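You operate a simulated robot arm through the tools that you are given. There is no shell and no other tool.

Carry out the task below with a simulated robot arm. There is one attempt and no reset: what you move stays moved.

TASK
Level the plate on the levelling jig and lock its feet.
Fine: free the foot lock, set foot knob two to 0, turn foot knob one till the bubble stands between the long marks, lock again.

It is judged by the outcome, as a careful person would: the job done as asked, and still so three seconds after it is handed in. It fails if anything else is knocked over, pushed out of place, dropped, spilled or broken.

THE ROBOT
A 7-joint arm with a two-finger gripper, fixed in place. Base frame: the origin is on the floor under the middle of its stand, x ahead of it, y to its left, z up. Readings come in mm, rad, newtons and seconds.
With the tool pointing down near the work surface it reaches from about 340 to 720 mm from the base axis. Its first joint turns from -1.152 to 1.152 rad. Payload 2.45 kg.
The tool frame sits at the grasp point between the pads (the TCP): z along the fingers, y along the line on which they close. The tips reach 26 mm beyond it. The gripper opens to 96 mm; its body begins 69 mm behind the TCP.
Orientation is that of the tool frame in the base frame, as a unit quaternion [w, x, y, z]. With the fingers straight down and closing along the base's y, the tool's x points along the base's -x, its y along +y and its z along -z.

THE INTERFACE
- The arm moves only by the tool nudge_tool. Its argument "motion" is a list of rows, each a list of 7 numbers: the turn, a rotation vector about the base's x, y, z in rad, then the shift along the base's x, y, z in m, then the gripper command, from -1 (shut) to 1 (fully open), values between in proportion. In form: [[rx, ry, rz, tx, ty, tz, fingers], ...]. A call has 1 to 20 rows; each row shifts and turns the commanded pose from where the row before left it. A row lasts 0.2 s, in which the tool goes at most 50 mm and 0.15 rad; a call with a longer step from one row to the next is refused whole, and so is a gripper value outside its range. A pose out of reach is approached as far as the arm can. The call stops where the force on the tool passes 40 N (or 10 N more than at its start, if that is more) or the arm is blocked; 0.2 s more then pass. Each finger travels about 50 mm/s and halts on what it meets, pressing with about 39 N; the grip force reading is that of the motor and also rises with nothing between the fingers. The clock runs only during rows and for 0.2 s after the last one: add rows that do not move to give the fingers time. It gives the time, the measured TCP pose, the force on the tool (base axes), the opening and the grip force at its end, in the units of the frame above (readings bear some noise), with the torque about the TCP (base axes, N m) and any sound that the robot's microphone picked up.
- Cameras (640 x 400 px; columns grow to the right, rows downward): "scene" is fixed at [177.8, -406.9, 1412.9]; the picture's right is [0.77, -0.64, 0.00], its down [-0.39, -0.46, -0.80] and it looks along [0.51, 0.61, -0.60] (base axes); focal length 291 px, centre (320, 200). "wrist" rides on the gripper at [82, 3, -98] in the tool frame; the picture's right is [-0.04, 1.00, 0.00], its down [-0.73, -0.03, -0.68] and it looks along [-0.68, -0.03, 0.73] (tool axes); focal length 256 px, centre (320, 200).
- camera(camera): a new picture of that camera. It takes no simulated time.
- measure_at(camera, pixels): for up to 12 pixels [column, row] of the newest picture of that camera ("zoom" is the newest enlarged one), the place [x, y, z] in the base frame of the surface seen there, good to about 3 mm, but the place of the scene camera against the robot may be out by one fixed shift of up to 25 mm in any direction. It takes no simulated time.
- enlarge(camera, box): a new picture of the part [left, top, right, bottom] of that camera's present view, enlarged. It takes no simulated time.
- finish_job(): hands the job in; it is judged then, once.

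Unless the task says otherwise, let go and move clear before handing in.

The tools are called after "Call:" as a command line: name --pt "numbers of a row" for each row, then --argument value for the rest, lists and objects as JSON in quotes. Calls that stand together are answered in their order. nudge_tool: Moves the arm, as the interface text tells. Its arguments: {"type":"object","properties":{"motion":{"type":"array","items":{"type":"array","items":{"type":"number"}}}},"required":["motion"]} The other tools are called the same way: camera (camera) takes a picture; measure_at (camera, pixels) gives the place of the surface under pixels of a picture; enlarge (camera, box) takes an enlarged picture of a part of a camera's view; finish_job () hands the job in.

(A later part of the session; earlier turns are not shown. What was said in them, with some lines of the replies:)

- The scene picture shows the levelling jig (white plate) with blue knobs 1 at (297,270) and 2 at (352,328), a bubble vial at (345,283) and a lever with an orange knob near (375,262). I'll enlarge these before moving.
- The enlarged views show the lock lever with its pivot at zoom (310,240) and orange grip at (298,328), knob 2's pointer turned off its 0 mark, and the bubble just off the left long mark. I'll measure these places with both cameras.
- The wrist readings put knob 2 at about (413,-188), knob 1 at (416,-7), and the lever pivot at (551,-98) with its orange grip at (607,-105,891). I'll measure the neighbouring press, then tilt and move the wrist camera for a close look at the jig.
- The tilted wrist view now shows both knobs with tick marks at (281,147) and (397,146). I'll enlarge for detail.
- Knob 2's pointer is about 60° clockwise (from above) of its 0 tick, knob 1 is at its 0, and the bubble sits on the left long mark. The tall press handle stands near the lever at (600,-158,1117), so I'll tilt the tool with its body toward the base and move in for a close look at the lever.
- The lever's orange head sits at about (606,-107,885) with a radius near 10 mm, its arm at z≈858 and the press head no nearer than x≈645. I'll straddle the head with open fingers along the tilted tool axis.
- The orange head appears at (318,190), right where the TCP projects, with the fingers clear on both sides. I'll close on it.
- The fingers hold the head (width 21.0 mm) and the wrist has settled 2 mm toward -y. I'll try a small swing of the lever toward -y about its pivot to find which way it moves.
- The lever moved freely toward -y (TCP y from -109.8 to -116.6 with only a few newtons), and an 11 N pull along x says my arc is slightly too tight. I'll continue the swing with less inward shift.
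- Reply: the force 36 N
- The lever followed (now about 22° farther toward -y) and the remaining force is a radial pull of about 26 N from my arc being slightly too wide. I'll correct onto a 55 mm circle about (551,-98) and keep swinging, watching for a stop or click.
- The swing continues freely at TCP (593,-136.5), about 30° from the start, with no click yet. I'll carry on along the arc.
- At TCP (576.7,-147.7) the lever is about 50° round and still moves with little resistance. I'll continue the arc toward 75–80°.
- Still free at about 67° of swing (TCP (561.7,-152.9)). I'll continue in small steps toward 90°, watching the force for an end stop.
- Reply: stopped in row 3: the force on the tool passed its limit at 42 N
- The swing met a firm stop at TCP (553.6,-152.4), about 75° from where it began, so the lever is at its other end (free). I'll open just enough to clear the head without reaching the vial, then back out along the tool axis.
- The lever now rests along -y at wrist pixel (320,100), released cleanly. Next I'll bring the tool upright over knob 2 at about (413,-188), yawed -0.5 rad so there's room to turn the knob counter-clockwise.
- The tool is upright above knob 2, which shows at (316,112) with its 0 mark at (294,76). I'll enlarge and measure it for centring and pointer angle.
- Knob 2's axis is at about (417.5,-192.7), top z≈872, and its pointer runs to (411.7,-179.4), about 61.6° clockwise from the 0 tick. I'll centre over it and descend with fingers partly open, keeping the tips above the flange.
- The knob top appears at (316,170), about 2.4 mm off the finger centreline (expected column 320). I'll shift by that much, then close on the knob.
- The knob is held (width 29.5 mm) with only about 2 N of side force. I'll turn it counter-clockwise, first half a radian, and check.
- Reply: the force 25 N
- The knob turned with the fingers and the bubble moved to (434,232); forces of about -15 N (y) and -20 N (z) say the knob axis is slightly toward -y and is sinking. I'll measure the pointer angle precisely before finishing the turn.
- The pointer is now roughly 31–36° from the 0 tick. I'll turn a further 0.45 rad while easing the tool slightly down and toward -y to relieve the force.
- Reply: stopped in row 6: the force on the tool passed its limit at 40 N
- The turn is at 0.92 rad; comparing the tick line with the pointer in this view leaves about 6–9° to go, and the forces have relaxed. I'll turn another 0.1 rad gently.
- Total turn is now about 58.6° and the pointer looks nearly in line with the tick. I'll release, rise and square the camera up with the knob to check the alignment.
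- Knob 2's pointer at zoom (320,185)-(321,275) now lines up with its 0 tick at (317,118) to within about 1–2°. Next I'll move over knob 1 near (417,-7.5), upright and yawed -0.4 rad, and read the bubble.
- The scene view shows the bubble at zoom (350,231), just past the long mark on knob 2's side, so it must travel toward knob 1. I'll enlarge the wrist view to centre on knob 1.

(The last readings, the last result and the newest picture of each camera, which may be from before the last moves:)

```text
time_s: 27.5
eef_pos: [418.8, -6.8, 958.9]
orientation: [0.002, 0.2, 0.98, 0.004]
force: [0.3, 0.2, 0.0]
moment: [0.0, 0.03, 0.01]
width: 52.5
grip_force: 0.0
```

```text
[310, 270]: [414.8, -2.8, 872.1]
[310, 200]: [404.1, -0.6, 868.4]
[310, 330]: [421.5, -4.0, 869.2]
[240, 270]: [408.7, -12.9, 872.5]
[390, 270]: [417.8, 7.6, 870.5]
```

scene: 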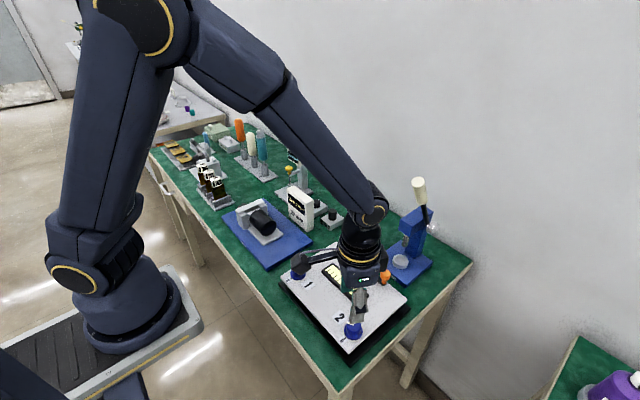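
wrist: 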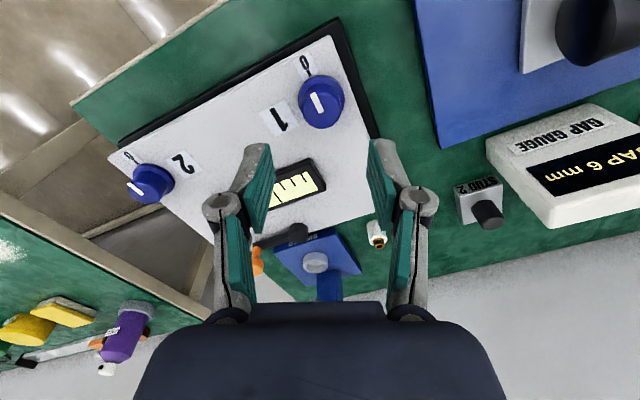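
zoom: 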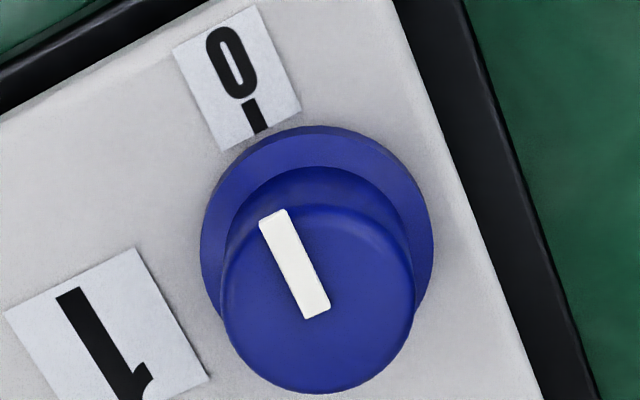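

Knob 1's axis is close beneath the tool (about 1.5 mm toward the base and 1.8 mm toward +y). I'll yaw further to -0.8 rad for turning room, correct the centring, and descend to grip height.

Call:
nudge_tool --pt "0 0 -0.135 -0.0015 0.0018 0 0.1" --pt "0 0 -0.135 0 0 -0.01 0.1" --pt "0 0 -0.13 0 0 -0.02 0.1" --pt "0 0 0 0 0 -0.02 0.1" --pt "0 0 0 0 0 -0.018 0.1" --pt "0 0 0 0 0 -0.006 0.1" --pt "0 0 0 0 0 0 0.1"

Call:
camera --camera "wrist"

Call:
enlarge --camera "wrist" --box '[224, 110, 416, 230]'

Call:
enlarge --camera "scene" --box '[304, 250, 384, 310]'

```text
time_s: 29.1
eef_pos: [415.1, -5.3, 886.6]
orientation: [0.003, 0.39, 0.921, 0.003]
force: [0.3, -0.4, 0.0]
moment: [-0.01, 0.01, -0.02]
width: 52.8
grip_force: 0.1
```

```text
taken
```

wrist: 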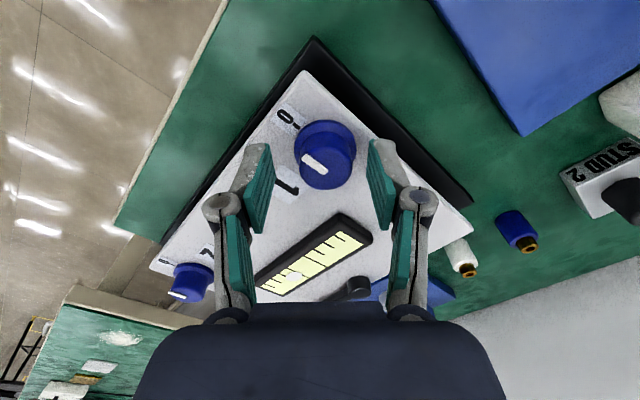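

```text
3.33 times, centred on (320, 170) of wrist
```

zoom: 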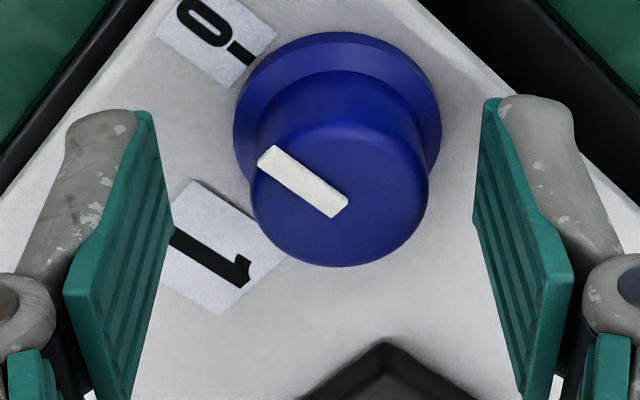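

```text
6.67 times, centred on (344, 280) of scene
```

zoom: 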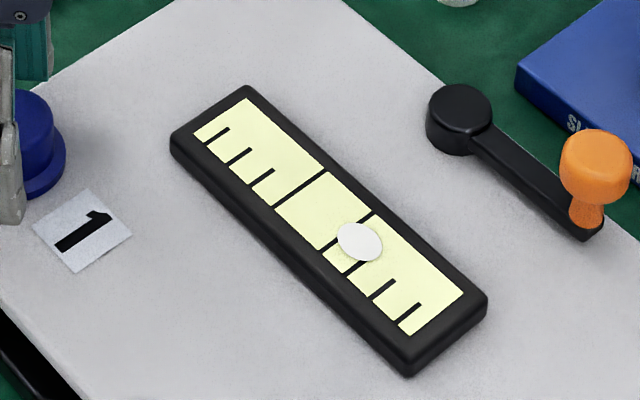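

The knob top sits at about (325.7,168.5), 2.8 mm off the finger centreline; the scene zoom gives a clear bubble view at (360,241). I'll shift to centre and close on knob 1.

Call:
nudge_tool --pt "0 0 0 0.002 0.002 -0.001 0.1" --pt "0 0 0 0 0 0 -0.2" --pt "0 0 0 0 0 0 -0.5" --pt "0 0 0 0 0 0 -0.6" --pt "0 0 0 0 0 0 -0.6"

Call:
enlarge --camera "wrist" --box '[224, 110, 416, 230]'

Call:
enlarge --camera "scene" --box '[304, 250, 384, 310]'

```text
time_s: 30.3
eef_pos: [417.7, -1.8, 885.9]
orientation: [0.004, 0.39, 0.921, 0.003]
force: [3.6, 5.4, -4.1]
moment: [0.14, -0.02, 0.03]
width: 29.2
grip_force: 44.9
```

```text
3.33 times, centred on (320, 170) of wrist
```

zoom: 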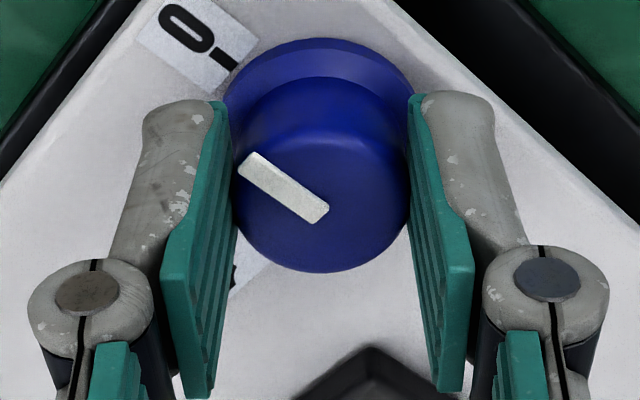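

```text
6.67 times, centred on (344, 280) of scene
```

zoom: 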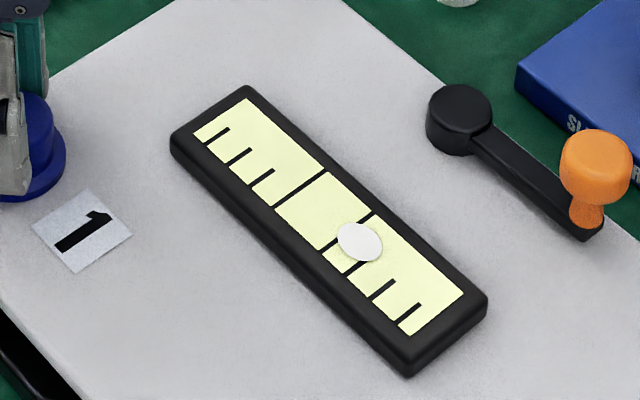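

Knob 1 is held (29.2 mm) with little side load. I'll turn it 0.4 rad counter-clockwise and watch how the bubble responds.

Call:
nudge_tool --pt "0 0 0.08 0.0003 0.0005 -0.0003 -0.6" --pt "0 0 0.08 0 0 0 -0.6" --pt "0 0 0.08 0 0 0 -0.6" --pt "0 0 0.08 0 0 0 -0.6" --pt "0 0 0.08 0 0 0 -0.6"

Call:
enlarge --camera "scene" --box '[304, 250, 384, 310]'

Call:
enlarge --camera "wrist" --box '[224, 110, 416, 230]'

```text
time_s: 31.5
eef_pos: [416.7, -2.7, 884.9]
orientation: [0.003, 0.198, 0.98, 0.003]
force: [-11.6, -10.5, 32.0]
moment: [-0.58, -0.1, -0.05]
width: 29.2
grip_force: 45.2
```

```text
6.67 times, centred on (344, 280) of scene
```

zoom: 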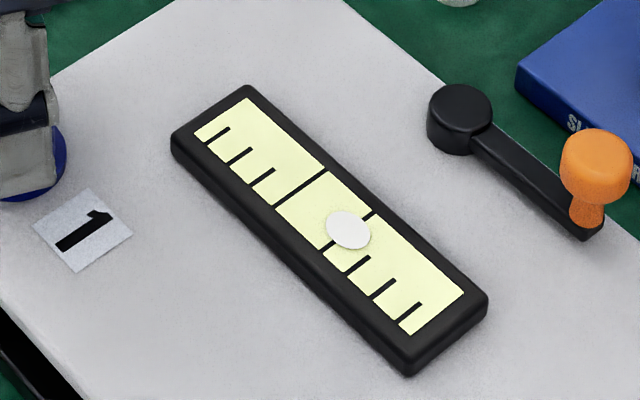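

```text
3.33 times, centred on (320, 170) of wrist
```

zoom: 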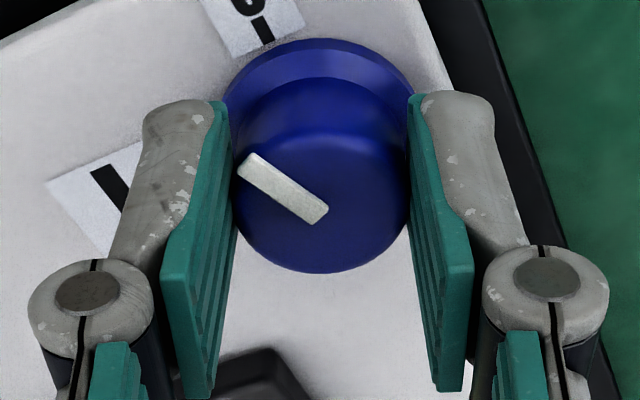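

The bubble moved from (360,241) to (348,230), the right way: about 0.78 rad more should centre it at (324,210). The +32 N upward force suggests the knob is pressing up, so I'll ease the tool up slightly while turning on.

Call:
nudge_tool --pt "0 0 0 -0.0004 -0.0004 0.0008 -0.6" --pt "0 0 0.07 0 0 0.0002 -0.6" --pt "0 0 0.07 0 0 0.0001 -0.6" --pt "0 0 0.07 0 0 0.0001 -0.6" --pt "0 0 0.07 0 0 0 -0.6"

Call:
enlarge --camera "scene" --box '[304, 250, 384, 310]'

```text
time_s: 32.7
eef_pos: [416.3, -4.6, 884.7]
orientation: [0.001, 0.061, 0.998, 0.005]
force: [-4.0, -20.4, -16.5]
moment: [-0.58, -0.75, -0.05]
width: 29.4
grip_force: 44.9
```

```text
6.67 times, centred on (344, 280) of scene
```

zoom: 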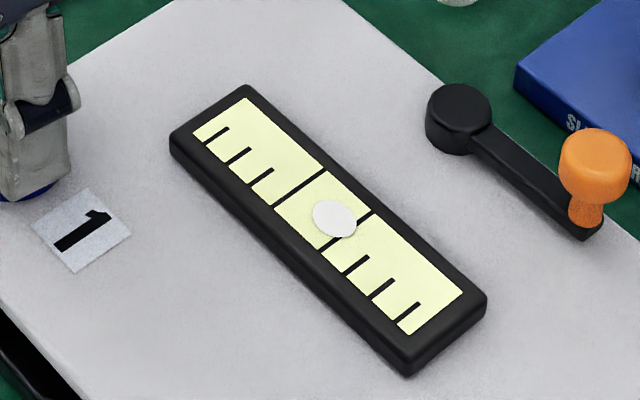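

The bubble is at (335,218), now mostly inside the long marks; about 14 zoom pixels remain to the midpoint at (324,210). I'll turn another 0.2 rad with a small force relief.

Call:
nudge_tool --pt "0 0 0 -0.0001 -0.0008 -0.0004 -0.6" --pt "0 0 0.07 0 0 0 -0.6" --pt "0 0 0.07 0 0 0 -0.6" --pt "0 0 0.06 0 0 0 -0.6" --pt "0 0 0 0 0 0 -0.6"

Call:
enlarge --camera "scene" --box '[304, 250, 384, 310]'

Call:
enlarge --camera "wrist" --box '[224, 110, 416, 230]'

```text
time_s: 33.9
eef_pos: [417.0, -4.8, 885.8]
orientation: [0.0, -0.039, 0.999, 0.005]
force: [-7.2, -22.2, -1.4]
moment: [-0.53, 0.59, -0.06]
width: 29.1
grip_force: 44.9
```

```text
6.67 times, centred on (344, 280) of scene
```

zoom: 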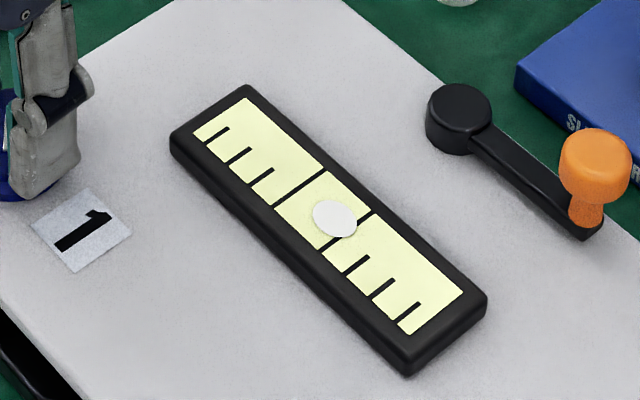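

```text
3.33 times, centred on (320, 170) of wrist
```

zoom: 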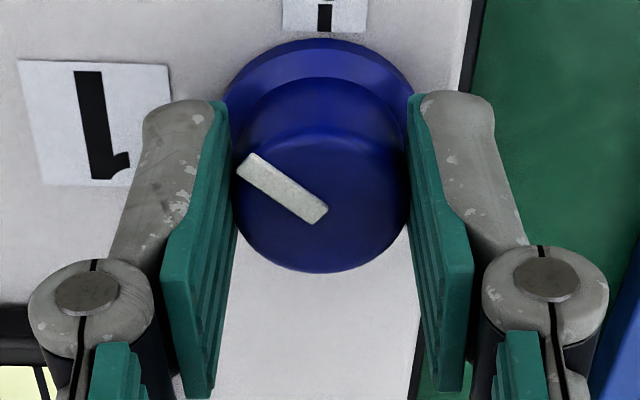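

The knob turned another 0.2 rad but the bubble still reads (335,218). I'll hold still briefly and look again before judging.

Call:
nudge_tool --pt "0 0 0 -0.0003 -0.0007 0 -0.6" --pt "0 0 0 0 0 0 -0.6" --pt "0 0 0 0 0 0 -0.6"

Call:
enlarge --camera "scene" --box '[304, 250, 384, 310]'

```text
time_s: 34.7
eef_pos: [416.7, -5.6, 886.1]
orientation: [0.0, -0.039, 0.999, 0.005]
force: [-2.3, -16.5, -26.6]
moment: [-0.38, 0.08, -0.01]
width: 29.3
grip_force: 44.6
```

```text
6.67 times, centred on (344, 280) of scene
```

zoom: 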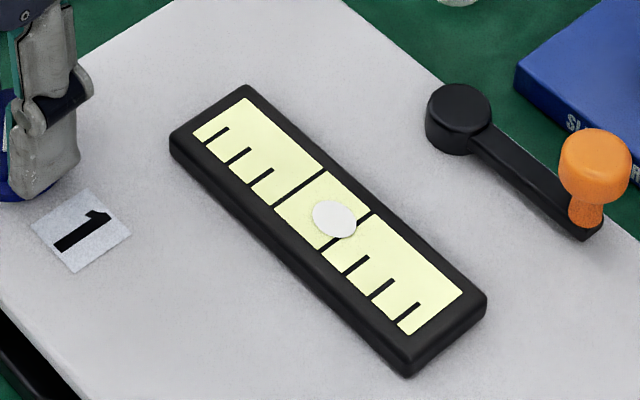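

The bubble is unchanged and the grip is loading the plate by some 20–27 N, which may disturb it. I'll release the knob and look at the unloaded bubble.

Call:
nudge_tool --pt "0 0 0 0 0 0 -0.2" --pt "0 0 0 0 0 0 0.1" --pt "0 0 0 0 0 0 0.1" --pt "0 0 0 0 0 0 0.1"

Call:
enlarge --camera "scene" --box '[304, 250, 384, 310]'

Call:
enlarge --camera "wrist" --box '[224, 90, 416, 210]'

Call:
camera --camera "wrist"

```text
time_s: 35.7
eef_pos: [417.2, -5.2, 885.5]
orientation: [0.001, -0.039, 0.999, 0.004]
force: [0.2, 0.5, 0.6]
moment: [0.01, 0.01, -0.02]
width: 52.8
grip_force: 0.1
```

```text
6.67 times, centred on (344, 280) of scene
```

zoom: 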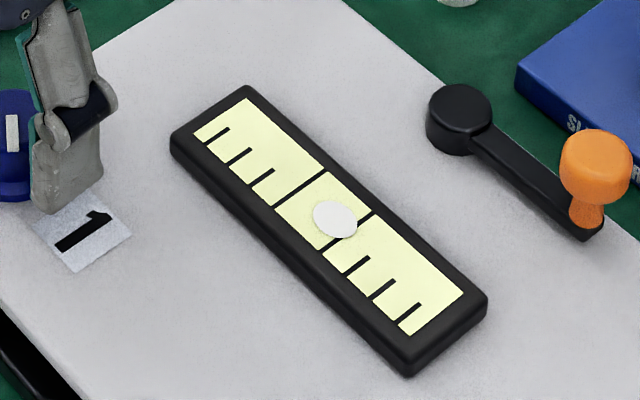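

```text
3.33 times, centred on (320, 150) of wrist
```

zoom: 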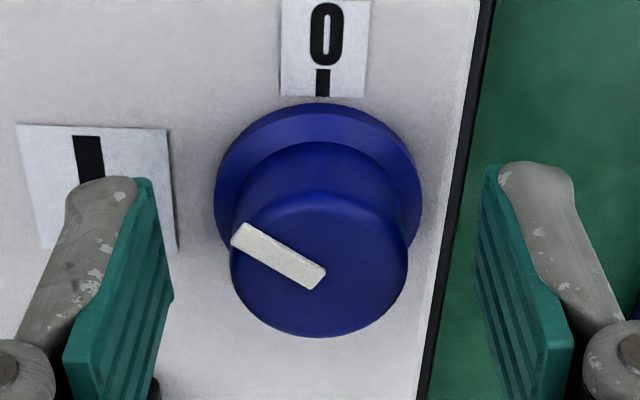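

```text
taken
```

wrist: 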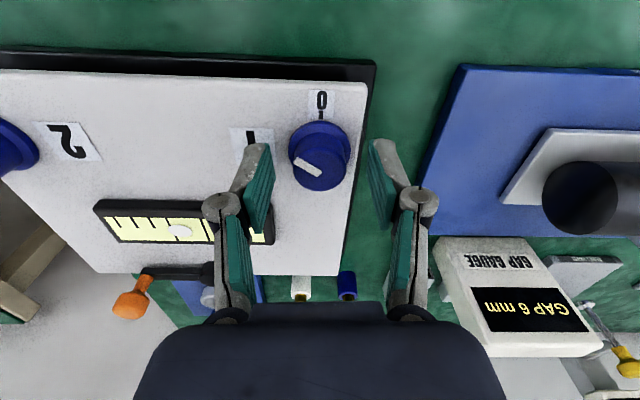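

Call:
enlarge --camera "wrist" --box '[85, 190, 213, 260]'

```text
5.00 times, centred on (149, 225) of wrist
```

zoom: 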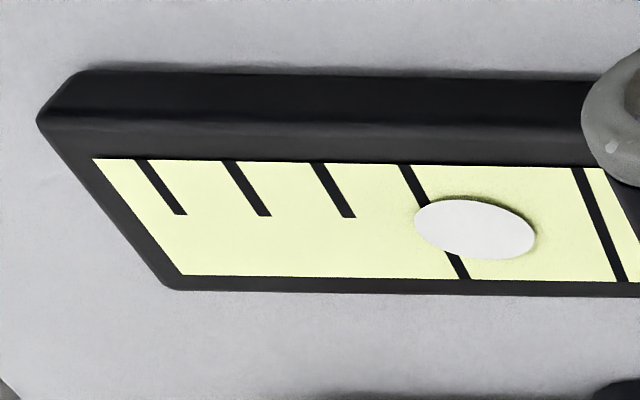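

Unloaded, the bubble still overlaps the long mark on knob 2's side (wrist zoom centre 475 against marks at 438 and 600), so about 0.27 of the spacing remains. I'll regrip knob 1 and turn roughly 0.3 rad more.

Call:
nudge_tool --pt "0 0 0 0 0 0 -0.2" --pt "0 0 0 0 0 0 -0.5" --pt "0 0 0 0 0 0 -0.6" --pt "0 0 0 0 0 0 -0.6" --pt "0 0 0.06 0 0 0 -0.6" --pt "0 0 0.06 0 0 0 -0.6" --pt "0 0 0.06 0 0 0 -0.6" --pt "0 0 0.06 0 0 0 -0.6" --pt "0 0 0.06 0 0 0 -0.6"

Call:
enlarge --camera "scene" --box '[304, 250, 384, 310]'

Call:
enlarge --camera "wrist" --box '[224, 90, 416, 210]'

```text
time_s: 37.7
eef_pos: [417.4, -5.7, 886.1]
orientation: [0.002, -0.188, 0.982, 0.004]
force: [0.2, -19.3, 20.6]
moment: [-0.87, 0.59, -0.1]
width: 28.3
grip_force: 45.1
```

```text
6.67 times, centred on (344, 280) of scene
```

zoom: 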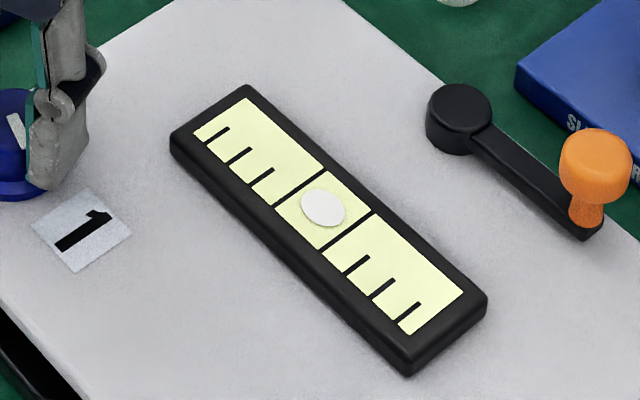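

```text
3.33 times, centred on (320, 150) of wrist
```

zoom: 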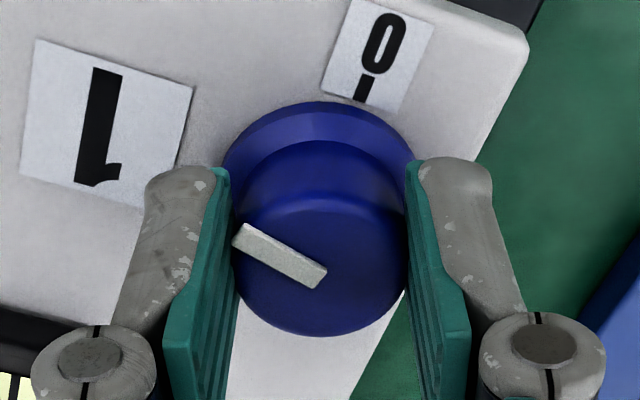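

The bubble now stands at (323,209), midway between the long marks at (301,189) and (346,231). I'll release knob 1, rise, and check the bubble unloaded from both cameras.

Call:
nudge_tool --pt "0 0 0 0 0 0 -0.2" --pt "0 0 0 0 0 0 0.1" --pt "0 0 0 0 0 0 0.1" --pt "0 0 0 0 0 0.015 0.1" --pt "0 0 0 0 0 0.025 0.1" --pt "0 0 -0.126 0 -0.01 0.03 0.1" --pt "0 0 -0.126 0 -0.03 0.03 0.1" --pt "0 0 -0.126 0 -0.03 0.03 0.1" --pt "0 0.12 0 -0.01 -0.03 0.0 0.1" --pt "0 0.12 0 -0.01 -0.03 0.0 0.5" --pt "0 0.12 0 -0.01 0 0.0 0.9" --pt "0 0.12 0 -0.01 0 0.0 1" --pt "0 0 0 0 0 0 1"

Call:
camera --camera "wrist"

Call:
enlarge --camera "scene" --box '[304, 250, 384, 310]'

```text
time_s: 40.5
eef_pos: [378.5, -133.0, 1016.4]
orientation: [-0.238, 0.001, 0.971, 0.004]
force: [-0.5, 0.4, 0.5]
moment: [0.01, 0.02, -0.02]
width: 96.2
grip_force: 0.0
```

```text
taken
```

wrist: 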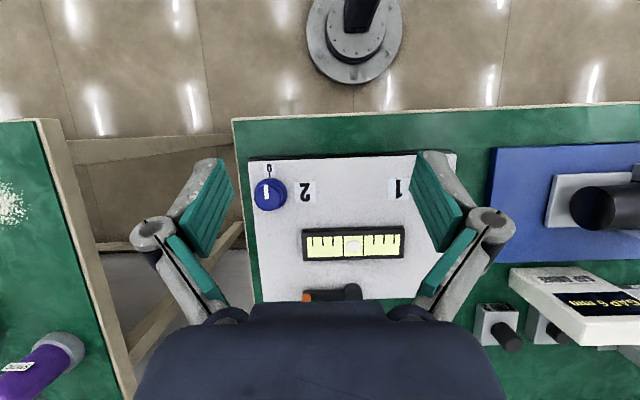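

```text
6.67 times, centred on (344, 280) of scene
```

zoom: 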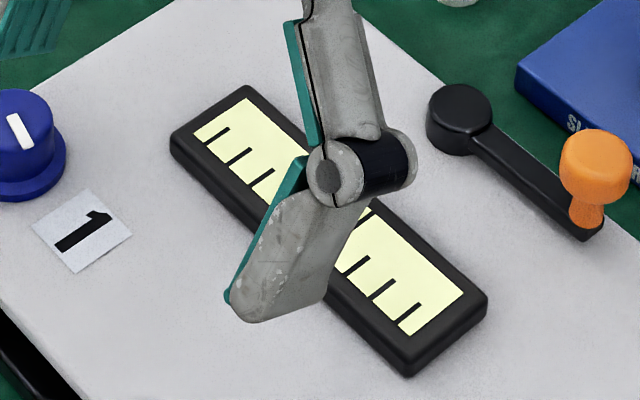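

Call:
enlarge --camera "wrist" --box '[290, 210, 418, 280]'

Call:
enlarge --camera "wrist" --box '[230, 150, 310, 220]'

```text
5.00 times, centred on (354, 245) of wrist
```

zoom: 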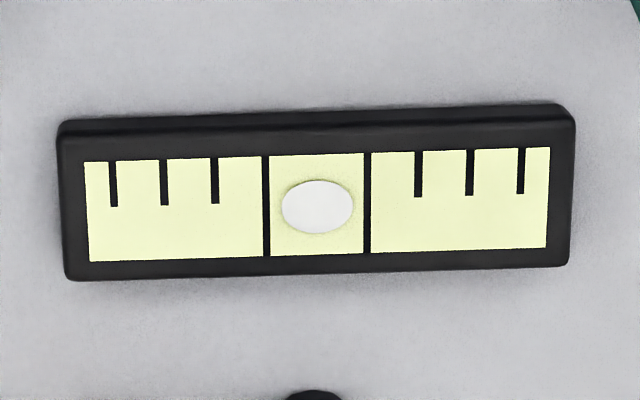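

```text
5.71 times, centred on (270, 185) of wrist
```

zoom: 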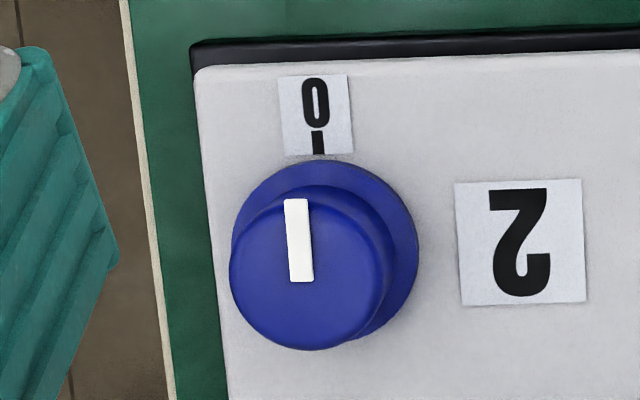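

The bubble is centred between the long marks (zoom 317 vs marks at 266 and 367) and knob 2's pointer lines up with its 0 tick within about 1°. Now I'll return to the lever with the same tilted pose used when I left it.

Call:
nudge_tool --pt "0 -0.124 0 0.0115 0.0038 0 0.5" --pt "0 -0.124 0 0.0115 0.0038 0 0.1" --pt "0 -0.124 0 0.0115 0.0038 0 -0.1" --pt "0 -0.124 0 0.0115 0.0038 0 -0.1" --pt "0 -0.124 0 0.0115 0.0038 0 -0.1" --pt "0 -0.124 0 0.0115 0.0038 0 -0.1" --pt "0 -0.124 0 0.0115 0.0038 0 -0.1" --pt "0 -0.124 0 0.0115 0.0038 0 -0.1" --pt "0 0 0 0 0 0 -0.1"

Call:
nudge_tool --pt "0 0 -0.146 0.0077 0 -0.002 -0.1" --pt "0 0 -0.146 0.0077 0 -0.002 -0.1" --pt "0 0 -0.146 0.0077 0 -0.002 -0.1" --pt "0 0 -0.146 0.0077 0 -0.002 -0.1" --pt "0 0 -0.146 0.0077 0 -0.003 -0.1" --pt "0 0 -0.146 0.0077 0 -0.003 -0.1" --pt "0 0 -0.146 0.0077 0 -0.004 -0.1" --pt "0 0 -0.146 0.0077 0 -0.004 -0.1" --pt "0 0 -0.146 0.0077 0 -0.004 -0.1" --pt "0 0 -0.146 0.0077 0 -0.004 -0.1" --pt "0 0 0 0 0 0 -0.1"

Call:
camera --camera "wrist"

Call:
camera --camera "scene"

```text
time_s: 42.5
eef_pos: [468.8, -104.3, 1016.0]
orientation: [0.254, -0.003, 0.967, 0.004]
force: [0.0, 0.7, -0.7]
moment: [0.03, -0.02, -0.01]
width: 43.0
grip_force: 0.0
```

```text
time_s: 44.9
eef_pos: [544.8, -104.7, 985.6]
orientation: [0.192, 0.644, 0.721, -0.167]
force: [-0.5, 1.0, 0.2]
moment: [0.02, 0.02, 0.04]
width: 43.2
grip_force: 0.1
```

```text
taken
```

wrist: 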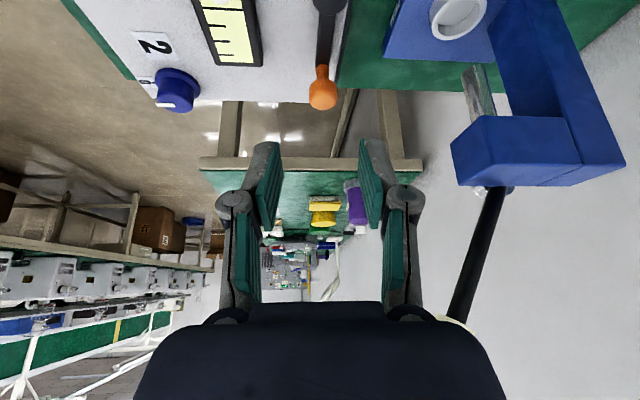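

```text
taken
```

scene: 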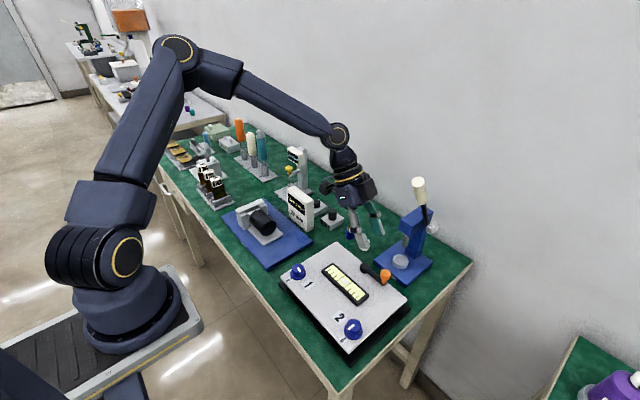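

The pose matches the one at release; the lever head shows at (323,95). I'll align on the head's axis and advance most of the way, then check centring.

Call:
nudge_tool --pt "0 0 0 0.0042 0.0006 -0.0143 -0.1" --pt "0 0 0 0.001 -0.0097 -0.0175 -0.1" --pt "0 0 0 0.001 -0.0097 -0.0175 -0.1" --pt "0 0 0 0.001 -0.0097 -0.0175 -0.1" --pt "0 0 0 0 0 0 -0.1"

Call:
camera --camera "wrist"

```text
time_s: 46.1
eef_pos: [553.6, -132.5, 918.1]
orientation: [0.192, 0.644, 0.722, -0.166]
force: [-0.2, 0.1, -0.2]
moment: [0.0, -0.01, 0.0]
width: 43.0
grip_force: 0.1
```

```text
taken
```

wrist: 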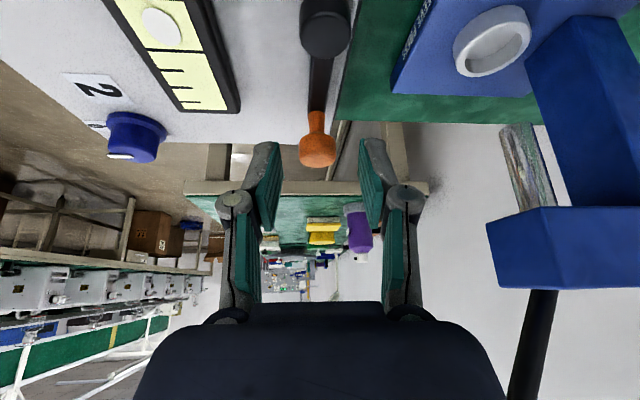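

The head is at (317,150), within about 2 mm of the finger centreline. I'll finish the advance with that correction and close on it.

Call:
nudge_tool --pt "0 0 0 -0.0005 -0.0097 -0.0175 -0.1" --pt "0 0 0 0.0 -0.009 -0.016 -0.1" --pt "0 0 0 0 0 0 -0.1" --pt "0 0 0 0 0 0 -0.5" --pt "0 0 0 0 0 0 -0.8" --pt "0 0 0 0 0 0 -0.8" --pt "0 0 0 0 0 0 -0.8"

Call:
camera --camera "wrist"

```text
time_s: 47.7
eef_pos: [552.0, -150.8, 886.2]
orientation: [0.193, 0.644, 0.722, -0.166]
force: [13.7, -1.7, -4.2]
moment: [-0.12, -0.3, 0.11]
width: 21.2
grip_force: 44.9
```

```text
taken
```

wrist: 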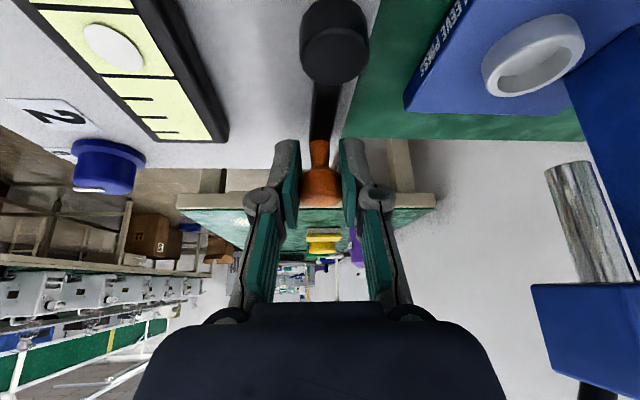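

The head is held (21.2 mm). I'll swing the lever back counter-clockwise along its arc, in chunks, watching the force.

Call:
nudge_tool --pt "0 0 0.08 0.0044 0.0003 0 -0.8" --pt "0 0 0.08 0.0043 0.0007 0 -0.8" --pt "0 0 0.08 0.0042 0.001 0 -0.8" --pt "0 0 0.08 0.0041 0.0013 0 -0.8"

Call:
camera --camera "wrist"

```text
time_s: 48.7
eef_pos: [568.5, -148.9, 885.1]
orientation: [0.217, 0.521, 0.815, -0.135]
force: [-6.2, -10.1, 17.6]
moment: [-0.17, 0.26, 0.36]
width: 20.9
grip_force: 44.6
```

```text
taken
```

wrist: 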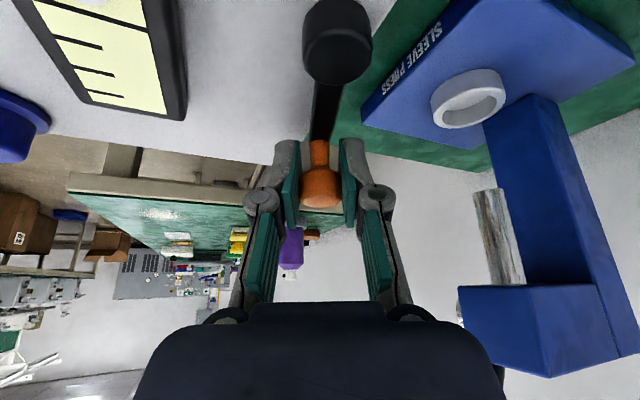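

The lever is following (TCP (568.5,-148.9)) with small forces. Continuing the arc.

Call:
nudge_tool --pt "0 0 0.08 0.004 0.0013 0 -0.8" --pt "0 0 0.08 0.0039 0.0018 0 -0.8" --pt "0 0 0.08 0.0037 0.0021 0 -0.8" --pt "0 0 0.08 0.0035 0.0025 0 -0.8" --pt "0 0 0.08 0.0033 0.0028 0 -0.8"

Call:
camera --camera "wrist"

```text
time_s: 49.9
eef_pos: [588.7, -138.7, 886.4]
orientation: [0.241, 0.348, 0.902, -0.087]
force: [4.2, -15.2, 9.7]
moment: [-0.37, -0.1, 0.23]
width: 21.1
grip_force: 44.8
```

```text
taken
```

wrist: 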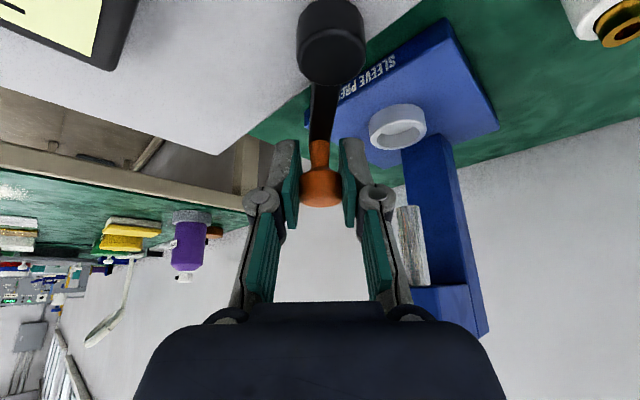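

At TCP (588.7,-138.7), about 45° to go back; a mild outward pull of 14 N says to widen the arc slightly. Continuing.

Call:
nudge_tool --pt "0 0 0.08 0.0036 0.0027 0 -0.8" --pt "0 0 0.08 0.003 0.0033 0 -0.8" --pt "0 0 0.08 0.0026 0.0036 0 -0.8" --pt "0 0 0.08 0.0023 0.0038 0 -0.8"

Call:
camera --camera "wrist"

```text
time_s: 50.9
eef_pos: [599.3, -123.7, 884.8]
orientation: [0.25, 0.2, 0.946, -0.049]
force: [10.7, -12.8, 4.0]
moment: [-0.29, -0.11, 0.25]
width: 21.2
grip_force: 45.4
```

```text
taken
```

wrist: 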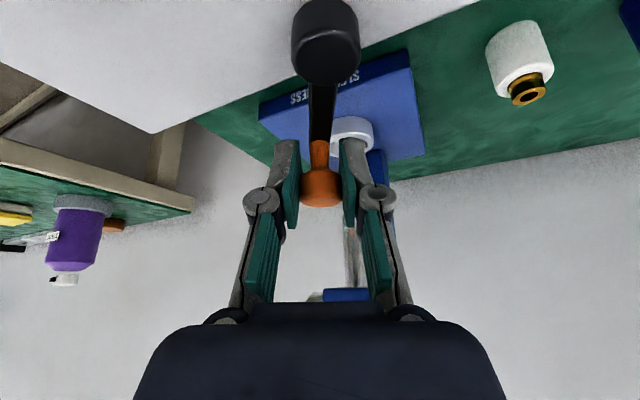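

At TCP (599.3,-123.7) there's about 0.27 rad left to the original locked position. I'll continue until the lever meets its stop.

Call:
nudge_tool --pt "0 0 0.08 0.0023 0.0038 0 -0.8" --pt "0 0 0.08 0.0016 0.0042 0 -0.8" --pt "0 0 0.08 0.0012 0.0043 0 -0.8" --pt "0 0 0.05 0.0006 0.003 0 -0.8"

Call:
camera --camera "wrist"

```text
time_s: 51.9
eef_pos: [604.8, -109.7, 885.0]
orientation: [0.254, 0.062, 0.965, -0.013]
force: [-2.9, -6.1, 17.9]
moment: [-0.19, 0.05, 0.3]
width: 21.2
grip_force: 44.7
```

```text
taken
```

wrist: 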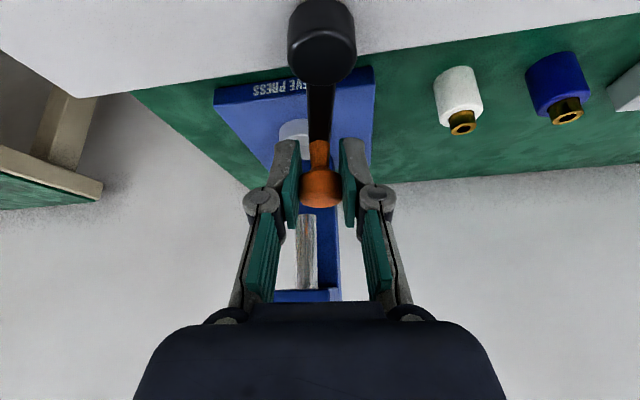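

The TCP is back where the lever was first gripped (604.8,-109.7). I'll nudge a little further in the same direction to feel for the end stop.

Call:
nudge_tool --pt "0 0 0.03 0.0003 0.002 0 -0.8" --pt "0 0 0.03 0.0002 0.002 0 -0.8" --pt "0 0 0.03 0.0001 0.002 0 -0.8"

Call:
camera --camera "wrist"

```text
time_s: 52.7
eef_pos: [603.8, -109.9, 886.7]
orientation: [0.255, 0.022, 0.967, -0.004]
force: [-3.7, -28.9, 18.5]
moment: [-0.71, 0.17, -0.31]
width: 20.9
grip_force: 45.0
```

```text
taken
```

wrist: 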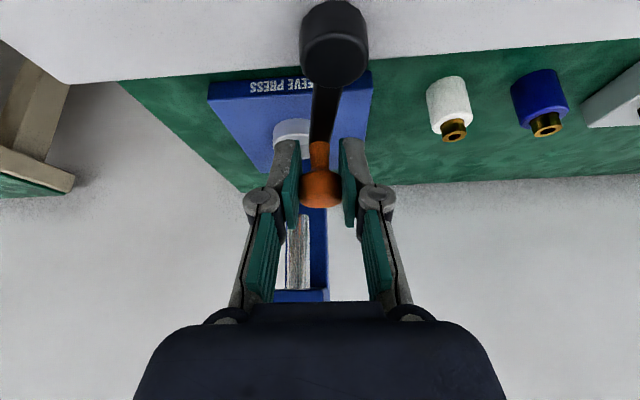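

A 6 mm further push left the TCP at y=-109.9 with -29 N reaction, so the lever is firmly at its locked stop. I'll open the fingers and back out along the tool axis.

Call:
nudge_tool --pt "0 0 0 0 0 0 -0.3" --pt "0 0 0 0 0 0 0.2" --pt "0 0 0 0 0 0 0.4" --pt "0 0 0 0 0 0 0.4" --pt "0 0 0 -0.0049 0 0.0087 0.4" --pt "0 0 0 -0.0098 0 0.0174 0.4" --pt "0 0 0 -0.0098 0 0.0174 0.4" --pt "0 0 0 -0.0098 0 0.0174 0.4" --pt "0 0 0 -0.0098 0 0.0174 0.4" --pt "0 0 0 -0.0098 0 0.0174 0.4"

Call:
camera --camera "wrist"

Call:
camera --camera "scene"

```text
time_s: 54.9
eef_pos: [553.1, -102.6, 979.5]
orientation: [0.254, 0.018, 0.967, -0.001]
force: [0.3, 0.1, 0.1]
moment: [-0.01, 0.02, 0.0]
width: 67.0
grip_force: 0.0
```

```text
taken
```

wrist: 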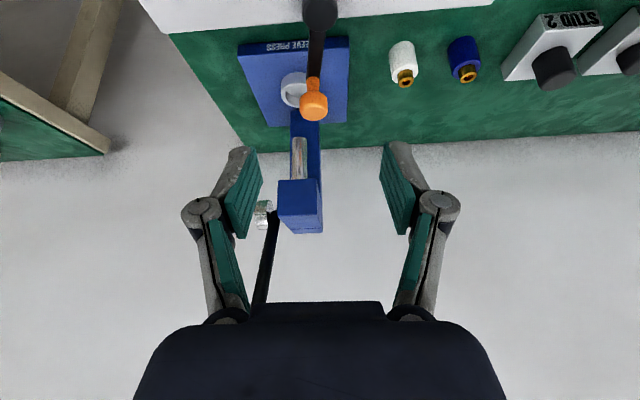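

```text
taken
```

scene: 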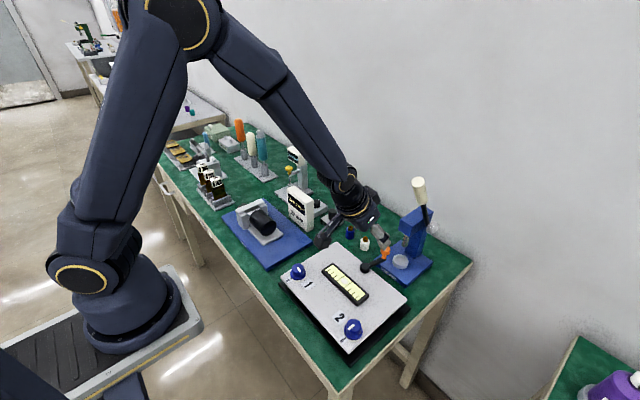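

The lever is released at its original place with its head at (314,105). I'll retreat upward and back to a look-down pose to verify the bubble, knobs, lever and neighbours.

Call:
nudge_tool --pt "0 0 0 -0.02 0 0.03 0.4" --pt "0 0 0 -0.02 0 0.03 0.6" --pt "0 0.124 0 -0.018 -0.003 0.015 0.8" --pt "0 0.124 0 -0.018 -0.003 0.015 1" --pt "0 0.124 0 -0.018 -0.003 0.015 1" --pt "0 0.124 0 -0.018 -0.003 0.015 1" --pt "0 0.124 0 -0.018 -0.003 0.015 1" --pt "0 0.124 0 -0.018 -0.003 0.015 1" --pt "0 0.124 0 -0.01 0 0.005 1" --pt "0 0.124 0 -0.01 0 0.005 1" --pt "0 0 0 0 0 0 1"

Call:
camera --camera "wrist"

Call:
camera --camera "scene"

Call:
enlarge --camera "scene" --box '[270, 230, 430, 370]'

Call:
enlarge --camera "wrist" --box '[255, 125, 425, 231]'

```text
time_s: 57.3
eef_pos: [383.7, -120.9, 1140.6]
orientation: [-0.237, 0.015, 0.971, -0.01]
force: [0.4, -1.7, 1.2]
moment: [0.02, 0.02, -0.03]
width: 96.3
grip_force: 0.1
```

```text
taken
```

wrist: 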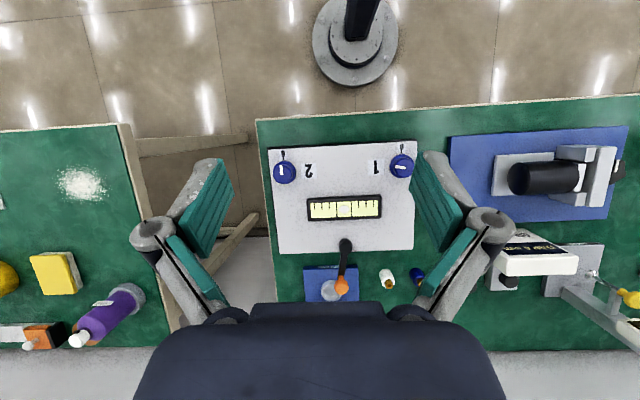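

```text
taken
```

scene: 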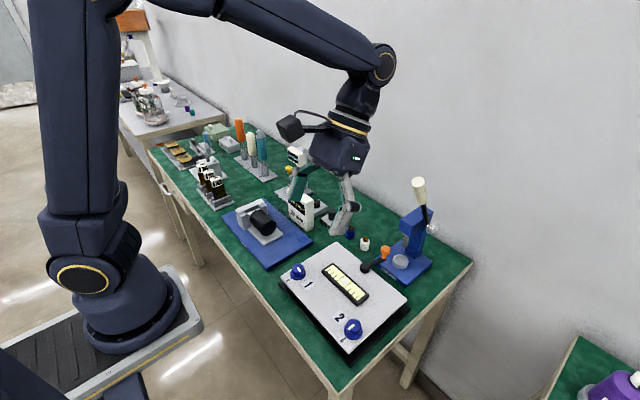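

```text
2.86 times, centred on (350, 300) of scene
```

zoom: 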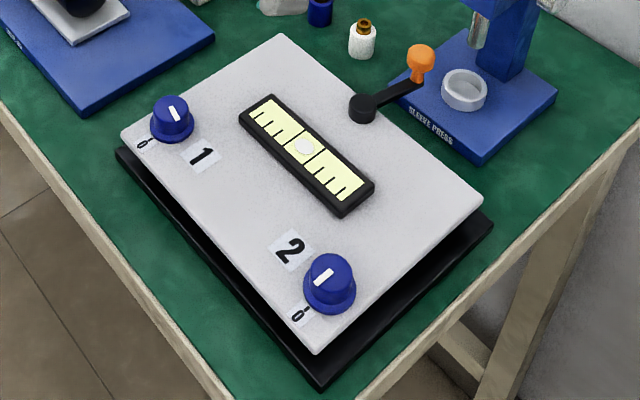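

```text
3.76 times, centred on (340, 178) of wrist
```

zoom: 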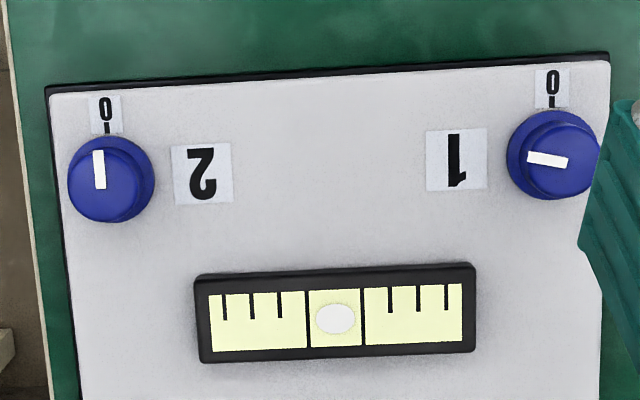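

The final views show the bubble centred between the long marks (zoom 335 against marks at 307 and 363), knob 2's pointer on its 0 tick, and the lever back at its original locked place (orange head at scene (385,251)). The neighbouring items haven't moved, the gripper is empty and the arm is clear, so I'm handing in.

Call:
finish_job

```text
The job is handed in.
```

The plate is level, the feet are locked again, and I've handed the job in. I don't have the judge's result.

- **Foot lock:** I swung the lever about 75° to its far stop to free the feet. Afterwards I swung it back to its original stop, where it held against a 29 N push.
- **Knob two:** its pointer is on the 0 tick, within about 1° as measured from the wrist camera.
- **Knob one:** I turned it about 1.18 rad counter-clockwise. The bubble then stood midway between the long marks, and it was still there after I released the knob and locked the feet.

Nothing else on the bench looked moved in the final pictures. The gripper is empty and the arm is clear of the jig.
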